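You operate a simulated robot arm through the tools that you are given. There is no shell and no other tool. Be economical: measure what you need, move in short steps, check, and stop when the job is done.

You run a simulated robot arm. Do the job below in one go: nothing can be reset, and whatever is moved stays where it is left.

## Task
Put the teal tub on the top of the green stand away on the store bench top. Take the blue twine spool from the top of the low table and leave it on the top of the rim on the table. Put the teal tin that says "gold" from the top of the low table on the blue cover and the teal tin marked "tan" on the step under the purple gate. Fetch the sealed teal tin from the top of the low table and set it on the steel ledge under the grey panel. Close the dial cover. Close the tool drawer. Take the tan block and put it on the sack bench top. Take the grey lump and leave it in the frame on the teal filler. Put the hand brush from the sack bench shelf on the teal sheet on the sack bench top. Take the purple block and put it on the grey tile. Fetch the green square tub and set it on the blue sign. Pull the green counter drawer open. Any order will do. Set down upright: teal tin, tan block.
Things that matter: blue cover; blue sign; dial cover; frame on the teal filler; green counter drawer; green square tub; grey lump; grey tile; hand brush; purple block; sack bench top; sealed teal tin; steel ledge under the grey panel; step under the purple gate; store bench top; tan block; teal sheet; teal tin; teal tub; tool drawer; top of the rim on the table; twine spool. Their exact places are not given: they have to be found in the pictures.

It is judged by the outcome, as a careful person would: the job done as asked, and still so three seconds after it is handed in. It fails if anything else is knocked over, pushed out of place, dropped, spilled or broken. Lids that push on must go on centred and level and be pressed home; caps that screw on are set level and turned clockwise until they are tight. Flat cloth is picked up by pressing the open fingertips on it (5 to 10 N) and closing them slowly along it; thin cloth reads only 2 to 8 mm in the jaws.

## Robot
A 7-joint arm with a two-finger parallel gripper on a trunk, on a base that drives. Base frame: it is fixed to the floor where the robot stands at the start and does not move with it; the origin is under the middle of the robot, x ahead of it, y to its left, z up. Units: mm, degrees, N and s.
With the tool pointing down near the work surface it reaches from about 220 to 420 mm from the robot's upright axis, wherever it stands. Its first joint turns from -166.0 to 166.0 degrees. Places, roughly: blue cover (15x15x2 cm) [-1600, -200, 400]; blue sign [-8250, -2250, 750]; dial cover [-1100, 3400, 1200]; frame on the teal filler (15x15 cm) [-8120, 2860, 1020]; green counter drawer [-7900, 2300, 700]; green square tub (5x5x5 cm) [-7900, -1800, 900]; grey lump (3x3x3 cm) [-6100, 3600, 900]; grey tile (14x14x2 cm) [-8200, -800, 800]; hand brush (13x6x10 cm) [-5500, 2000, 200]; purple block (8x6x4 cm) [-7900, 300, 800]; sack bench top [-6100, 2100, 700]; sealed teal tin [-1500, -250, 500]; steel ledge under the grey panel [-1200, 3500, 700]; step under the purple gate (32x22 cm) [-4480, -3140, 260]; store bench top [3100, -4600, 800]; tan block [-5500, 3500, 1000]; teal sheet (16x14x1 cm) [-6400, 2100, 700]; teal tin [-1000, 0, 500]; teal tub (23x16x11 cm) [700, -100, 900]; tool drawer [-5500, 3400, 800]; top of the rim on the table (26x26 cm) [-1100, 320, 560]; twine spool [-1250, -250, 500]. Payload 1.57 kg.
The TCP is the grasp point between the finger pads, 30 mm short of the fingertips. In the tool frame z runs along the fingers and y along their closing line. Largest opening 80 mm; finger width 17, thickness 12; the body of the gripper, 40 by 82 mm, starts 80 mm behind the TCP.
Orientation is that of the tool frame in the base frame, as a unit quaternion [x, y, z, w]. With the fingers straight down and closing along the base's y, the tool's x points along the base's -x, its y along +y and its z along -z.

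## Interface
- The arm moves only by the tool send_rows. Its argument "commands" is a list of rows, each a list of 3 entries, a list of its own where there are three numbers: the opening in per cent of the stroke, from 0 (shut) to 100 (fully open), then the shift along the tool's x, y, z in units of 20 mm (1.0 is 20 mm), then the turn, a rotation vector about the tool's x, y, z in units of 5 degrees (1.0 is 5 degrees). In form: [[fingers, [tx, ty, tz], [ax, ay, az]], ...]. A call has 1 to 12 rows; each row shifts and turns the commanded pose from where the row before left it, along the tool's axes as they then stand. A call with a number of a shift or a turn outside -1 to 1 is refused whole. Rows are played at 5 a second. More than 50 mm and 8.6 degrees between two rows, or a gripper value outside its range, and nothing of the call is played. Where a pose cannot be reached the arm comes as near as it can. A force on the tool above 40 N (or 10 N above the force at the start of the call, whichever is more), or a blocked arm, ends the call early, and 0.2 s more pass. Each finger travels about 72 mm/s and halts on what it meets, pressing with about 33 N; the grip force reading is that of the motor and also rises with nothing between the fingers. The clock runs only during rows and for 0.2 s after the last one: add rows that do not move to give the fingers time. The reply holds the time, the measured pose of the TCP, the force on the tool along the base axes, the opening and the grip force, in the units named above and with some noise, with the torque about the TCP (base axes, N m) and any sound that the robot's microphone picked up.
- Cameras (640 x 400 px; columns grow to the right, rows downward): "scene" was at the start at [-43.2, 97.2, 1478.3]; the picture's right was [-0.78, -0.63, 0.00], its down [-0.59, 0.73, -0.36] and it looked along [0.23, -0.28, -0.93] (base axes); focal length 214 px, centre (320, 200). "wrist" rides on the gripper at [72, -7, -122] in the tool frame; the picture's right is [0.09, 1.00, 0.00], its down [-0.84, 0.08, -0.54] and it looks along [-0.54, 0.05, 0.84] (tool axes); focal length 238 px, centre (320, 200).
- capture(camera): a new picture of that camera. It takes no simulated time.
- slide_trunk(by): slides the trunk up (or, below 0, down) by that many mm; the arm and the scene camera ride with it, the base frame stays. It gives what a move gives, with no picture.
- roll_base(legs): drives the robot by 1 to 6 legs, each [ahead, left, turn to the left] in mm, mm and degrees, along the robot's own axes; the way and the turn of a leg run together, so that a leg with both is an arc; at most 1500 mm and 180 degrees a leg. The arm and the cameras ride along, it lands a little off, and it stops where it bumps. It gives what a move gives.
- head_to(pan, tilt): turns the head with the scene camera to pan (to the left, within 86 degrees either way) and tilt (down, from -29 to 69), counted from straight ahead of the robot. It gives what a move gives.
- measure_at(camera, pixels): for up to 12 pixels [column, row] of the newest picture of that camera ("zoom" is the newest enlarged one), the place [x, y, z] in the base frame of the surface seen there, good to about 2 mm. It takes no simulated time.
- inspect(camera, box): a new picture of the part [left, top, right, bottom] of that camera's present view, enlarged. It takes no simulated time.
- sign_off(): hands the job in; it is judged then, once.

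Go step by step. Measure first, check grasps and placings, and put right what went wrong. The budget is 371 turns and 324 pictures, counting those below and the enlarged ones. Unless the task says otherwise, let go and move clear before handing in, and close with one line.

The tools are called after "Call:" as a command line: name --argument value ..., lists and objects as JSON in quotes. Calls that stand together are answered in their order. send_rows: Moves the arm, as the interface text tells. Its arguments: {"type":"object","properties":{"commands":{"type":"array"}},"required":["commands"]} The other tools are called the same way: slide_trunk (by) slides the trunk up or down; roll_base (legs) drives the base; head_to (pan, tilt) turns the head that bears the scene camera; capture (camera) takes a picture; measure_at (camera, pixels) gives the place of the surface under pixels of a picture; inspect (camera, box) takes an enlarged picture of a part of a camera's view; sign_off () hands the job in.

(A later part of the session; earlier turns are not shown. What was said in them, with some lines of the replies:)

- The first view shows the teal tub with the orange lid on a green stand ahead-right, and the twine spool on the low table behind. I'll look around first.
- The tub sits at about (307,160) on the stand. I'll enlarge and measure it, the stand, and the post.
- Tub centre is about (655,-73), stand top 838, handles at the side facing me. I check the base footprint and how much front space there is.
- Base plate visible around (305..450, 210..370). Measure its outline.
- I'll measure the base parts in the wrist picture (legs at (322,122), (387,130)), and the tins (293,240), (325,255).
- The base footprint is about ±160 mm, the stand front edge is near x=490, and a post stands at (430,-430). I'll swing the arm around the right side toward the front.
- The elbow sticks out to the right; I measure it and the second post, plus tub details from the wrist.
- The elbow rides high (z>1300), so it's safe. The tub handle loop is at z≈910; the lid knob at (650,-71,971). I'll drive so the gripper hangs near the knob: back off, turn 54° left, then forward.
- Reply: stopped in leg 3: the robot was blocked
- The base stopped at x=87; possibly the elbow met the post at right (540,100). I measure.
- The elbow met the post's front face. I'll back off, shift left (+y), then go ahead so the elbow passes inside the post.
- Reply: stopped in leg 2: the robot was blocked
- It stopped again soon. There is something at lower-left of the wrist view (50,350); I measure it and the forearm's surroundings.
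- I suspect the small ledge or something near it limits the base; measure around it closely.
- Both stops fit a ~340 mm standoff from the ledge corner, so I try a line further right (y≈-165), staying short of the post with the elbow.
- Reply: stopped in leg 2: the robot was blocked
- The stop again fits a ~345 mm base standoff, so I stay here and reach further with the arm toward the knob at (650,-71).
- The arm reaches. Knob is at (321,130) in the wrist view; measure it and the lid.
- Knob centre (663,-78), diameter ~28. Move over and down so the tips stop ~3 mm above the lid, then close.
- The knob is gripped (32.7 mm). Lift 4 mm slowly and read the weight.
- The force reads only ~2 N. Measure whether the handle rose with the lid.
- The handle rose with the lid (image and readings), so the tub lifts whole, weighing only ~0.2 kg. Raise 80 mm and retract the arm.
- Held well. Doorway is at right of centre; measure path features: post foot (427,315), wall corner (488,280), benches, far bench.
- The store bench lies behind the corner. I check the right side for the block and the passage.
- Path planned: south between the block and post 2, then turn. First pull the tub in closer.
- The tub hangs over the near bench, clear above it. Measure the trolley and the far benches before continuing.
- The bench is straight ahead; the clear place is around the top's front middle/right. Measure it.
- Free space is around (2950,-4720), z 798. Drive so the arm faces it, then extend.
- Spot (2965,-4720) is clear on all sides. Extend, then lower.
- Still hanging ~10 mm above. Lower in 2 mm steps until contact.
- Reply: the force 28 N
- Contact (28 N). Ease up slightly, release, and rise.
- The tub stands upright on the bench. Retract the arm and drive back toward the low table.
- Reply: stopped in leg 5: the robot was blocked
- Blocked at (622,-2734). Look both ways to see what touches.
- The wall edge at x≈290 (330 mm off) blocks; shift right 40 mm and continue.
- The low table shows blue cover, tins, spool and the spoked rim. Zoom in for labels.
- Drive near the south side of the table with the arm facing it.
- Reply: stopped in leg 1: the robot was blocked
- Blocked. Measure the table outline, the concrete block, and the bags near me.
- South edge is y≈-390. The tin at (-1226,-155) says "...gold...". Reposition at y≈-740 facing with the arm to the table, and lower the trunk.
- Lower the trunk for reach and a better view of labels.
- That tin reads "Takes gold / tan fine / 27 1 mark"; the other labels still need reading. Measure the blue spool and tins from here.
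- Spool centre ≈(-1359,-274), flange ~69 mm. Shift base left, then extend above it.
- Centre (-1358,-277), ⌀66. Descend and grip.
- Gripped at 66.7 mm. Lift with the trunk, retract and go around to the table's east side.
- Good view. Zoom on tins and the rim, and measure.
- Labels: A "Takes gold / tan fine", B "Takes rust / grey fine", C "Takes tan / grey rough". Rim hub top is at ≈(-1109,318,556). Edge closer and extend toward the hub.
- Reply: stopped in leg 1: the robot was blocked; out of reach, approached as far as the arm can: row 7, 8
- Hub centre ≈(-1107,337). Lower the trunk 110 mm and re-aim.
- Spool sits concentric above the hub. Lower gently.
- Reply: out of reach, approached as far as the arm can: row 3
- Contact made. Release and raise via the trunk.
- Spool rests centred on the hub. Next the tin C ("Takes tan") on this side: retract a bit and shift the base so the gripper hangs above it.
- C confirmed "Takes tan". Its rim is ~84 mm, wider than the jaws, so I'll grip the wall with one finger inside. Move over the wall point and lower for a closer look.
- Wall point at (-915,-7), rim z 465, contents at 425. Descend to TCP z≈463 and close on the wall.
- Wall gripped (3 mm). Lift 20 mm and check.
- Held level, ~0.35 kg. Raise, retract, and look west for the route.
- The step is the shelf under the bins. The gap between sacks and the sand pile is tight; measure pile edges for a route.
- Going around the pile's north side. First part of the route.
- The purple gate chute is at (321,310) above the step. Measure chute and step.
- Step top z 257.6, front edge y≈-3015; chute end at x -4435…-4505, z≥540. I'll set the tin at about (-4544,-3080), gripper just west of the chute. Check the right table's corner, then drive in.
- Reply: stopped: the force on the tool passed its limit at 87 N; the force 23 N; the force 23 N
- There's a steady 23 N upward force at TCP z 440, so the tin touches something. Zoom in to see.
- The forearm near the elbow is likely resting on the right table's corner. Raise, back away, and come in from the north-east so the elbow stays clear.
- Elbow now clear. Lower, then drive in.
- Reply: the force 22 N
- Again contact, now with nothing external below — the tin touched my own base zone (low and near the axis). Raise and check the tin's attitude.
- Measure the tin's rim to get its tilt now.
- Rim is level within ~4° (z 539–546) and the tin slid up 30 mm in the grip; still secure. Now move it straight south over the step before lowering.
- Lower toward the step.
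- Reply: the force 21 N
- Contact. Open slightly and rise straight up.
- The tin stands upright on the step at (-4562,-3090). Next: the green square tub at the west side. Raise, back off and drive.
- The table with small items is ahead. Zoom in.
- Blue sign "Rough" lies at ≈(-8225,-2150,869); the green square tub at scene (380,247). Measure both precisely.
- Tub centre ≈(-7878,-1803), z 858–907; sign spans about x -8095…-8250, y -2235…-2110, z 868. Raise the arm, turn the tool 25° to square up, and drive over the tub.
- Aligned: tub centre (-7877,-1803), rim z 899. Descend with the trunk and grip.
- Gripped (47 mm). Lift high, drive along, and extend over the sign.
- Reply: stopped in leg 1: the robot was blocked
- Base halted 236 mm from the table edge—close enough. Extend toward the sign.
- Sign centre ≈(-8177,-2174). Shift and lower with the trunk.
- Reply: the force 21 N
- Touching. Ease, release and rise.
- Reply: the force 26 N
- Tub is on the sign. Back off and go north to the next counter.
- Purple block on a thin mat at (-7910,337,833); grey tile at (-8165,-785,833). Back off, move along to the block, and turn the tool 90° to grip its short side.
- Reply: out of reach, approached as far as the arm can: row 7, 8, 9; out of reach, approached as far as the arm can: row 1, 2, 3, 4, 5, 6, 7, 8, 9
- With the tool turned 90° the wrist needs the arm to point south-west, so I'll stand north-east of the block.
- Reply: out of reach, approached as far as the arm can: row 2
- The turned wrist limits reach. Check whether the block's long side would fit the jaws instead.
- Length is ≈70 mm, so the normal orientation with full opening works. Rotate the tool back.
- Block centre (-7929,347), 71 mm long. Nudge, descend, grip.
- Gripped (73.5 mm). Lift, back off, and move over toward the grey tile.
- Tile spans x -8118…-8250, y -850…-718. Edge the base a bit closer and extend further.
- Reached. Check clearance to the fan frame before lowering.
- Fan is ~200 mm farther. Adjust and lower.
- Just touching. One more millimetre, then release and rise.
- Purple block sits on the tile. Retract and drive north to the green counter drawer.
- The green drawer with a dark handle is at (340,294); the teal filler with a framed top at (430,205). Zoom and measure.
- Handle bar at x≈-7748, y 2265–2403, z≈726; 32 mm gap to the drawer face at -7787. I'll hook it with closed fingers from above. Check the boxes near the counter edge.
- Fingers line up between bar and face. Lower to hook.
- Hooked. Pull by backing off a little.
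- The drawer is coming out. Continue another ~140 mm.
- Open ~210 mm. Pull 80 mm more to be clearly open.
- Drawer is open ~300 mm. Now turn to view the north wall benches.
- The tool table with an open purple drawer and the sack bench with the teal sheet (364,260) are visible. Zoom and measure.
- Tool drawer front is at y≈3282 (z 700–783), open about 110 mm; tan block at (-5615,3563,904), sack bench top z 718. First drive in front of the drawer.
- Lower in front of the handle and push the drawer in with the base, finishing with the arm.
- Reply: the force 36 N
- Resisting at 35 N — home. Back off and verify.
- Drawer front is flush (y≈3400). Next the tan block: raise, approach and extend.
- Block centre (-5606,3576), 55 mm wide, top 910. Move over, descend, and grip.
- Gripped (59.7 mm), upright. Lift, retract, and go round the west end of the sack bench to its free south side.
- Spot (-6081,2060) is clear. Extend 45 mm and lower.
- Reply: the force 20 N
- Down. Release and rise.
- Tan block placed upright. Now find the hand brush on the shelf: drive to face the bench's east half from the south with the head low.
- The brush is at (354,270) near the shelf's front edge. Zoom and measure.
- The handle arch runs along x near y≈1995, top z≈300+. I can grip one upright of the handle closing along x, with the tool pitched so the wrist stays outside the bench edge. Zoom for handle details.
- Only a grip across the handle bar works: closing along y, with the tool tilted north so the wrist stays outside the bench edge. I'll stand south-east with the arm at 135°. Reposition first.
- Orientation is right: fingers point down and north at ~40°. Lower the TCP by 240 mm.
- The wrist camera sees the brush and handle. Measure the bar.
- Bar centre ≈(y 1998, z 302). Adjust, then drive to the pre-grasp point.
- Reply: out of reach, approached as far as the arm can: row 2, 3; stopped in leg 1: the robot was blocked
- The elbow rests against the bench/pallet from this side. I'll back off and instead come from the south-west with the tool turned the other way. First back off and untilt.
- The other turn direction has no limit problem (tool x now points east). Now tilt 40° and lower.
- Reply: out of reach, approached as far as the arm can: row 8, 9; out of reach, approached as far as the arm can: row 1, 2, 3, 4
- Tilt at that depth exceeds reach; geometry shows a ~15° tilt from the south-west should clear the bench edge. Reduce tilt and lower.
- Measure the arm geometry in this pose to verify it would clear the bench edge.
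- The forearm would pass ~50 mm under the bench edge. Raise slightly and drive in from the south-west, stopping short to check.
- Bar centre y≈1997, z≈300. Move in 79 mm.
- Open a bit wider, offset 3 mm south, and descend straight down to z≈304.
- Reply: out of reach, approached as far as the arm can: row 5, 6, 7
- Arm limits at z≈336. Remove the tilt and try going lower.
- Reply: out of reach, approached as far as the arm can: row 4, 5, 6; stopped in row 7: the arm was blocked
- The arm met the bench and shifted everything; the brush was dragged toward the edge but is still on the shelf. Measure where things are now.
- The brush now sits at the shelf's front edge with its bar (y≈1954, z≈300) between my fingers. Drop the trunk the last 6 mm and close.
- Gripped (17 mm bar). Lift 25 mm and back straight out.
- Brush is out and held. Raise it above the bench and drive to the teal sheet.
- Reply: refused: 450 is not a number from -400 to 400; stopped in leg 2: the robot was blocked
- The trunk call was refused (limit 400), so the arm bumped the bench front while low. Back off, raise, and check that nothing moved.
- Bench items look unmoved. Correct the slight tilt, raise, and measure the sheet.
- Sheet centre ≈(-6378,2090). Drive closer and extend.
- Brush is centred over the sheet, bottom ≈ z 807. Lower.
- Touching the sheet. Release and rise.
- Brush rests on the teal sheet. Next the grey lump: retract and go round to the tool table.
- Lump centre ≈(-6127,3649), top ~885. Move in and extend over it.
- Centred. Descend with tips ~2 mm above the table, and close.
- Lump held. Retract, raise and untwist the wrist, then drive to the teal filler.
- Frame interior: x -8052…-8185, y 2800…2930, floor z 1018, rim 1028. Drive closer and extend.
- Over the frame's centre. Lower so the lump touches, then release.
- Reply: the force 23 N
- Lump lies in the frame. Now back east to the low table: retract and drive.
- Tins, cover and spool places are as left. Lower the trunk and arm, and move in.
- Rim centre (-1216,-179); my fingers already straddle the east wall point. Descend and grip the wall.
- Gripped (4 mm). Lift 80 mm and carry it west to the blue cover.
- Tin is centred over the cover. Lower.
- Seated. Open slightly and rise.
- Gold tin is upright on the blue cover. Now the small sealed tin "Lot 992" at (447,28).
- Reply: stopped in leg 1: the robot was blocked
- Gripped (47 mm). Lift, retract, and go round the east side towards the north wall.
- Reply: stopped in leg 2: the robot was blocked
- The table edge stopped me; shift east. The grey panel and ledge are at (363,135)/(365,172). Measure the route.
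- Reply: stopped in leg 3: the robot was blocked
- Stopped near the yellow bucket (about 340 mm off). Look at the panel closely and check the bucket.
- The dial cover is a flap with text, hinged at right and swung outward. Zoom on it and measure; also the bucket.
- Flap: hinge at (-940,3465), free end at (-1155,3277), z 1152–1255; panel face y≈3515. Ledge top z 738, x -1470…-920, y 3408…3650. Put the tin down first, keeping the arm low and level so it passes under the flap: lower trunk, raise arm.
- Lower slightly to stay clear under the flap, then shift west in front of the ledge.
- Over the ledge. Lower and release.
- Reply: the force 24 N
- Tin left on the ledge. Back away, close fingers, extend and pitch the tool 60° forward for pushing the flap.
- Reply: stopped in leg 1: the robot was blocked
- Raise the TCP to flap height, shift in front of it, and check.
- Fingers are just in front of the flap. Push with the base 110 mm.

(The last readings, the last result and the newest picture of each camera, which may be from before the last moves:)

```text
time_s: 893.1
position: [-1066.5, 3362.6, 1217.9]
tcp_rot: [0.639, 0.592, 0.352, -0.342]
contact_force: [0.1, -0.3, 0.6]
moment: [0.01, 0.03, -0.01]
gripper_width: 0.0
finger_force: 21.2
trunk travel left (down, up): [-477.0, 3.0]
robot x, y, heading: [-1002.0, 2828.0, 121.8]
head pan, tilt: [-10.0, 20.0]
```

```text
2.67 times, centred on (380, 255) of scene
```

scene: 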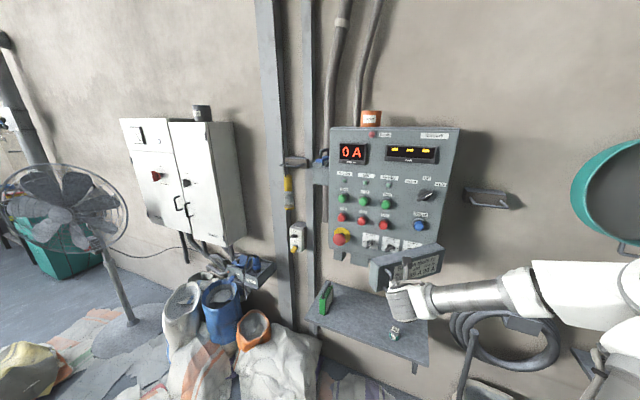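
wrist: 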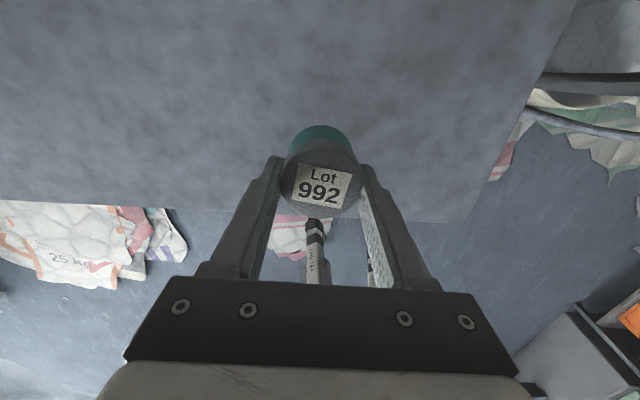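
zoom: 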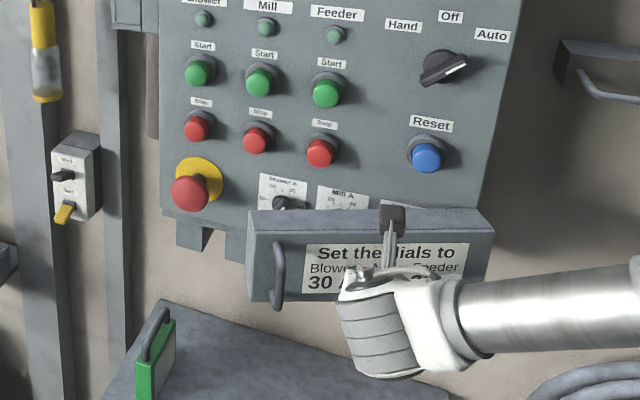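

The flap is swinging shut. Continue with the arm until it resists.

Call:
send_rows --commands '[[0, [0.25, 0, 0.433], [0, 0, 0]], [0, [0.25, 0, 0.433], [0, 0, 0]], [0, [0.25, 0, 0.433], [0, 0, 0]], [0, [0.25, 0, 0.433], [0, 0, 0]], [0, [0.25, 0, 0.433], [0, 0, 0]], [0, [0.25, 0, 0.433], [0, 0, 0]], [0, [0.25, 0, 0.433], [0, 0, 0]]]'

Call:
inspect --camera "scene" --box '[310, 180, 450, 330]'

```text
time_s: 894.7
position: [-1059.3, 3429.3, 1216.0]
tcp_rot: [0.639, 0.592, 0.353, -0.342]
contact_force: [2.0, -16.3, 3.2]
moment: [-0.04, -0.03, -0.08]
gripper_width: 0.0
finger_force: 21.2
trunk travel left (down, up): [-477.0, 3.0]
robot x, y, heading: [-1001.8, 2824.4, 122.0]
head pan, tilt: [-10.0, 20.0]
```

```text
2.67 times, centred on (380, 255) of scene
```

zoom: 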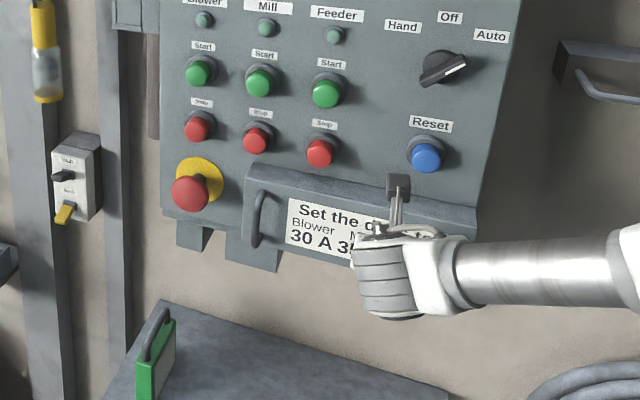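

Nearly flush, 16 N resistance. Press a little more.

Call:
send_rows --commands '[[0, [0.1, 0, 0.17], [0, 0, 0]], [0, [0.1, 0, 0.17], [0, 0, 0]], [0, [0.1, 0, 0.17], [0, 0, 0]], [0, [0, 0, 0], [0, 0, 0]]]'

Call:
send_rows --commands '[[0, [-0.5, 0, -0.866], [0, 0, 0]], [0, [-0.5, 0, -0.866], [0, 0, 0]], [0, [-0.5, 0, -0.866], [0, 0, 0]], [0, [-0.5, 0, -0.866], [0, 0, 0]]]'

Call:
inspect --camera "scene" --box '[310, 180, 450, 330]'

Call:
measure_at --camera "zoom" --pixels '[[270, 220], [300, 215], [440, 225], [270, 185], [210, 210], [250, 240], [340, 245]]'

```text
time_s: 895.2
position: [-1060.6, 3430.0, 1214.7]
tcp_rot: [0.639, 0.594, 0.351, -0.34]
contact_force: [3.6, -23.8, 9.3]
moment: [0.06, -0.1, -0.07]
gripper_width: 0.0
finger_force: 21.6
trunk travel left (down, up): [-477.0, 3.0]
robot x, y, heading: [-998.8, 2827.1, 121.9]
head pan, tilt: [-10.0, 20.0]
stopped in row 2: the force on the tool passed its limit at 44 N (the readings are from after the stop); the commanded pose is now the measured one
```

```text
time_s: 896.2
position: [-1066.4, 3353.5, 1214.3]
tcp_rot: [0.641, 0.593, 0.351, -0.339]
contact_force: [0.0, -0.2, 0.5]
moment: [0.02, 0.02, -0.02]
gripper_width: 0.0
finger_force: 21.5
trunk travel left (down, up): [-477.0, 3.0]
robot x, y, heading: [-998.8, 2827.8, 122.0]
head pan, tilt: [-10.0, 20.0]
```

```text
2.67 times, centred on (380, 255) of scene
```

zoom: 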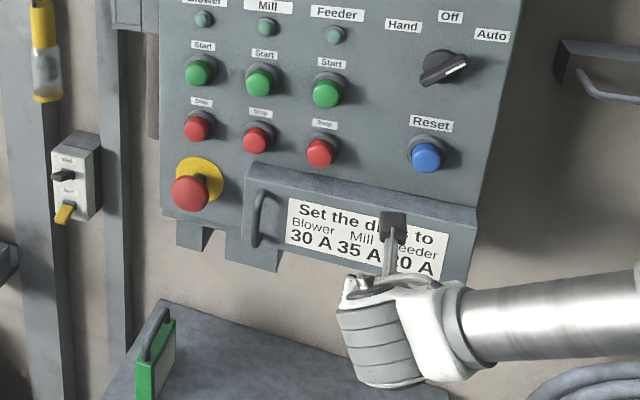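

```text
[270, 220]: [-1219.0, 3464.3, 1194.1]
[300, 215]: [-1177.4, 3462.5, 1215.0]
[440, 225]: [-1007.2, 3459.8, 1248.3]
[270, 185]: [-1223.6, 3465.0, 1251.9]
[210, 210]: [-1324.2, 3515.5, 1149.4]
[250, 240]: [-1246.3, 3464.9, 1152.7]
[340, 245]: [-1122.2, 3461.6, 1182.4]
```

Cover is closed flush (y≈3463 along its length). Back off and verify the tin on the ledge and the bucket.

Call:
roll_base --legs '[[-119, 74, 0]]'

Call:
capture --camera "scene"

Call:
head_to --pan 80 --tilt 55

Call:
capture --camera "scene"

```text
time_s: 897.6
position: [-1065.2, 3213.0, 1215.6]
tcp_rot: [0.64, 0.593, 0.351, -0.339]
contact_force: [0.9, -0.1, 0.2]
moment: [0.0, 0.04, 0.0]
gripper_width: 0.3
finger_force: 21.2
trunk travel left (down, up): [-477.0, 3.0]
robot x, y, heading: [-999.2, 2682.2, 121.8]
head pan, tilt: [-10.0, 20.0]
```

```text
90 pictures are left
```

scene: 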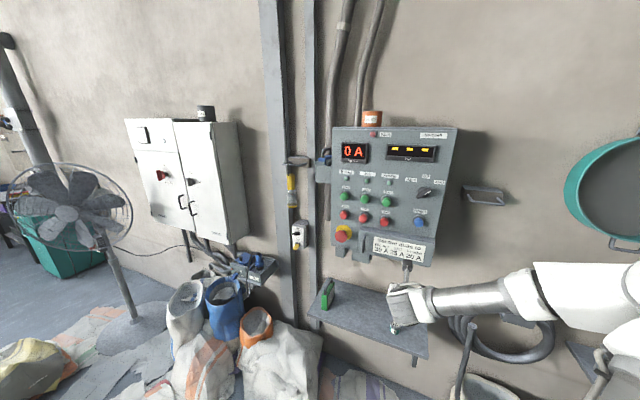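

```text
time_s: 899.2
position: [-1066.8, 3215.1, 1214.8]
tcp_rot: [0.64, 0.594, 0.349, -0.34]
contact_force: [0.1, 0.1, 0.2]
moment: [0.0, 0.0, -0.04]
gripper_width: 0.0
finger_force: 21.4
trunk travel left (down, up): [-477.0, 3.0]
robot x, y, heading: [-1001.5, 2684.2, 122.0]
head pan, tilt: [80.0, 55.0]
```

```text
89 pictures are left
```

scene: 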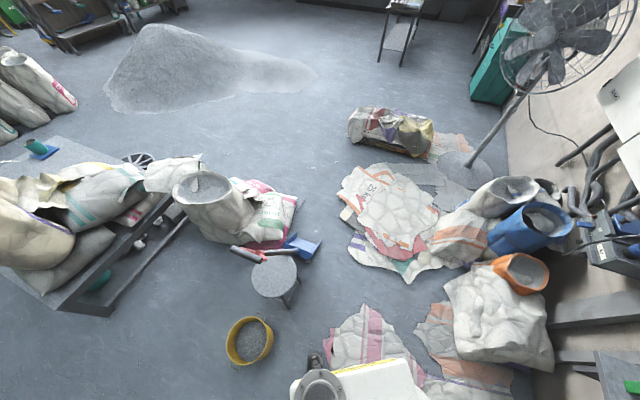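

Call:
measure_at --camera "scene" --pixels '[[229, 340], [272, 335], [250, 320], [248, 362], [250, 340]]'

Call:
inspect --camera "scene" --box '[0, 110, 220, 310]'

Call:
head_to --pan -10 --tilt 30

Call:
inspect --camera "scene" --box '[300, 180, 450, 310]'

```text
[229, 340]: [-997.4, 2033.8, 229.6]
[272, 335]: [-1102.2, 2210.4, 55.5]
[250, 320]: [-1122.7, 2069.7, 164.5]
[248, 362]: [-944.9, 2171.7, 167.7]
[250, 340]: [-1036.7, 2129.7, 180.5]
```

```text
2.00 times, centred on (110, 210) of scene
```

zoom: 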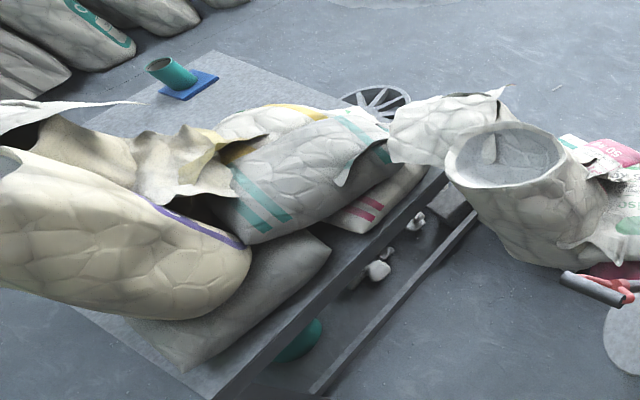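

```text
time_s: 900.9
position: [-1065.7, 3213.0, 1214.9]
tcp_rot: [0.641, 0.593, 0.35, -0.339]
contact_force: [-0.2, 0.5, 0.0]
moment: [0.0, -0.04, -0.01]
gripper_width: 0.2
finger_force: 21.1
trunk travel left (down, up): [-477.0, 3.0]
robot x, y, heading: [-1003.4, 2686.2, 121.8]
head pan, tilt: [-10.0, 30.0]
```

```text
3.08 times, centred on (375, 245) of scene
```

zoom: 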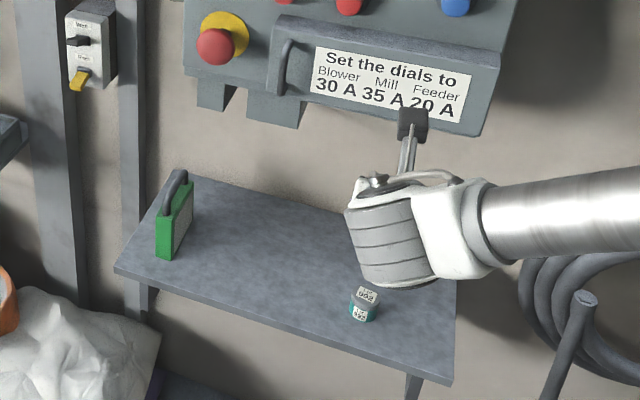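

The closed cover, the tin on the ledge, the tin on the blue cover and the bucket all look right, and the gripper is clear. I'm handing in now.

Call:
sign_off

```text
The job is handed in.
```

All the placings, the two closings and the drawer opening are done and the job is handed in, with one label I had to interpret. The "gold" tin's label also reads "tan fine", so I took the tin marked "tan" to be the other one, labelled "Takes tan / grey rough", and set that on the step. While getting the brush out, the arm knocked the sack bench. It dragged the brush to the shelf edge before I picked it up, and I saw nothing else out of place there.
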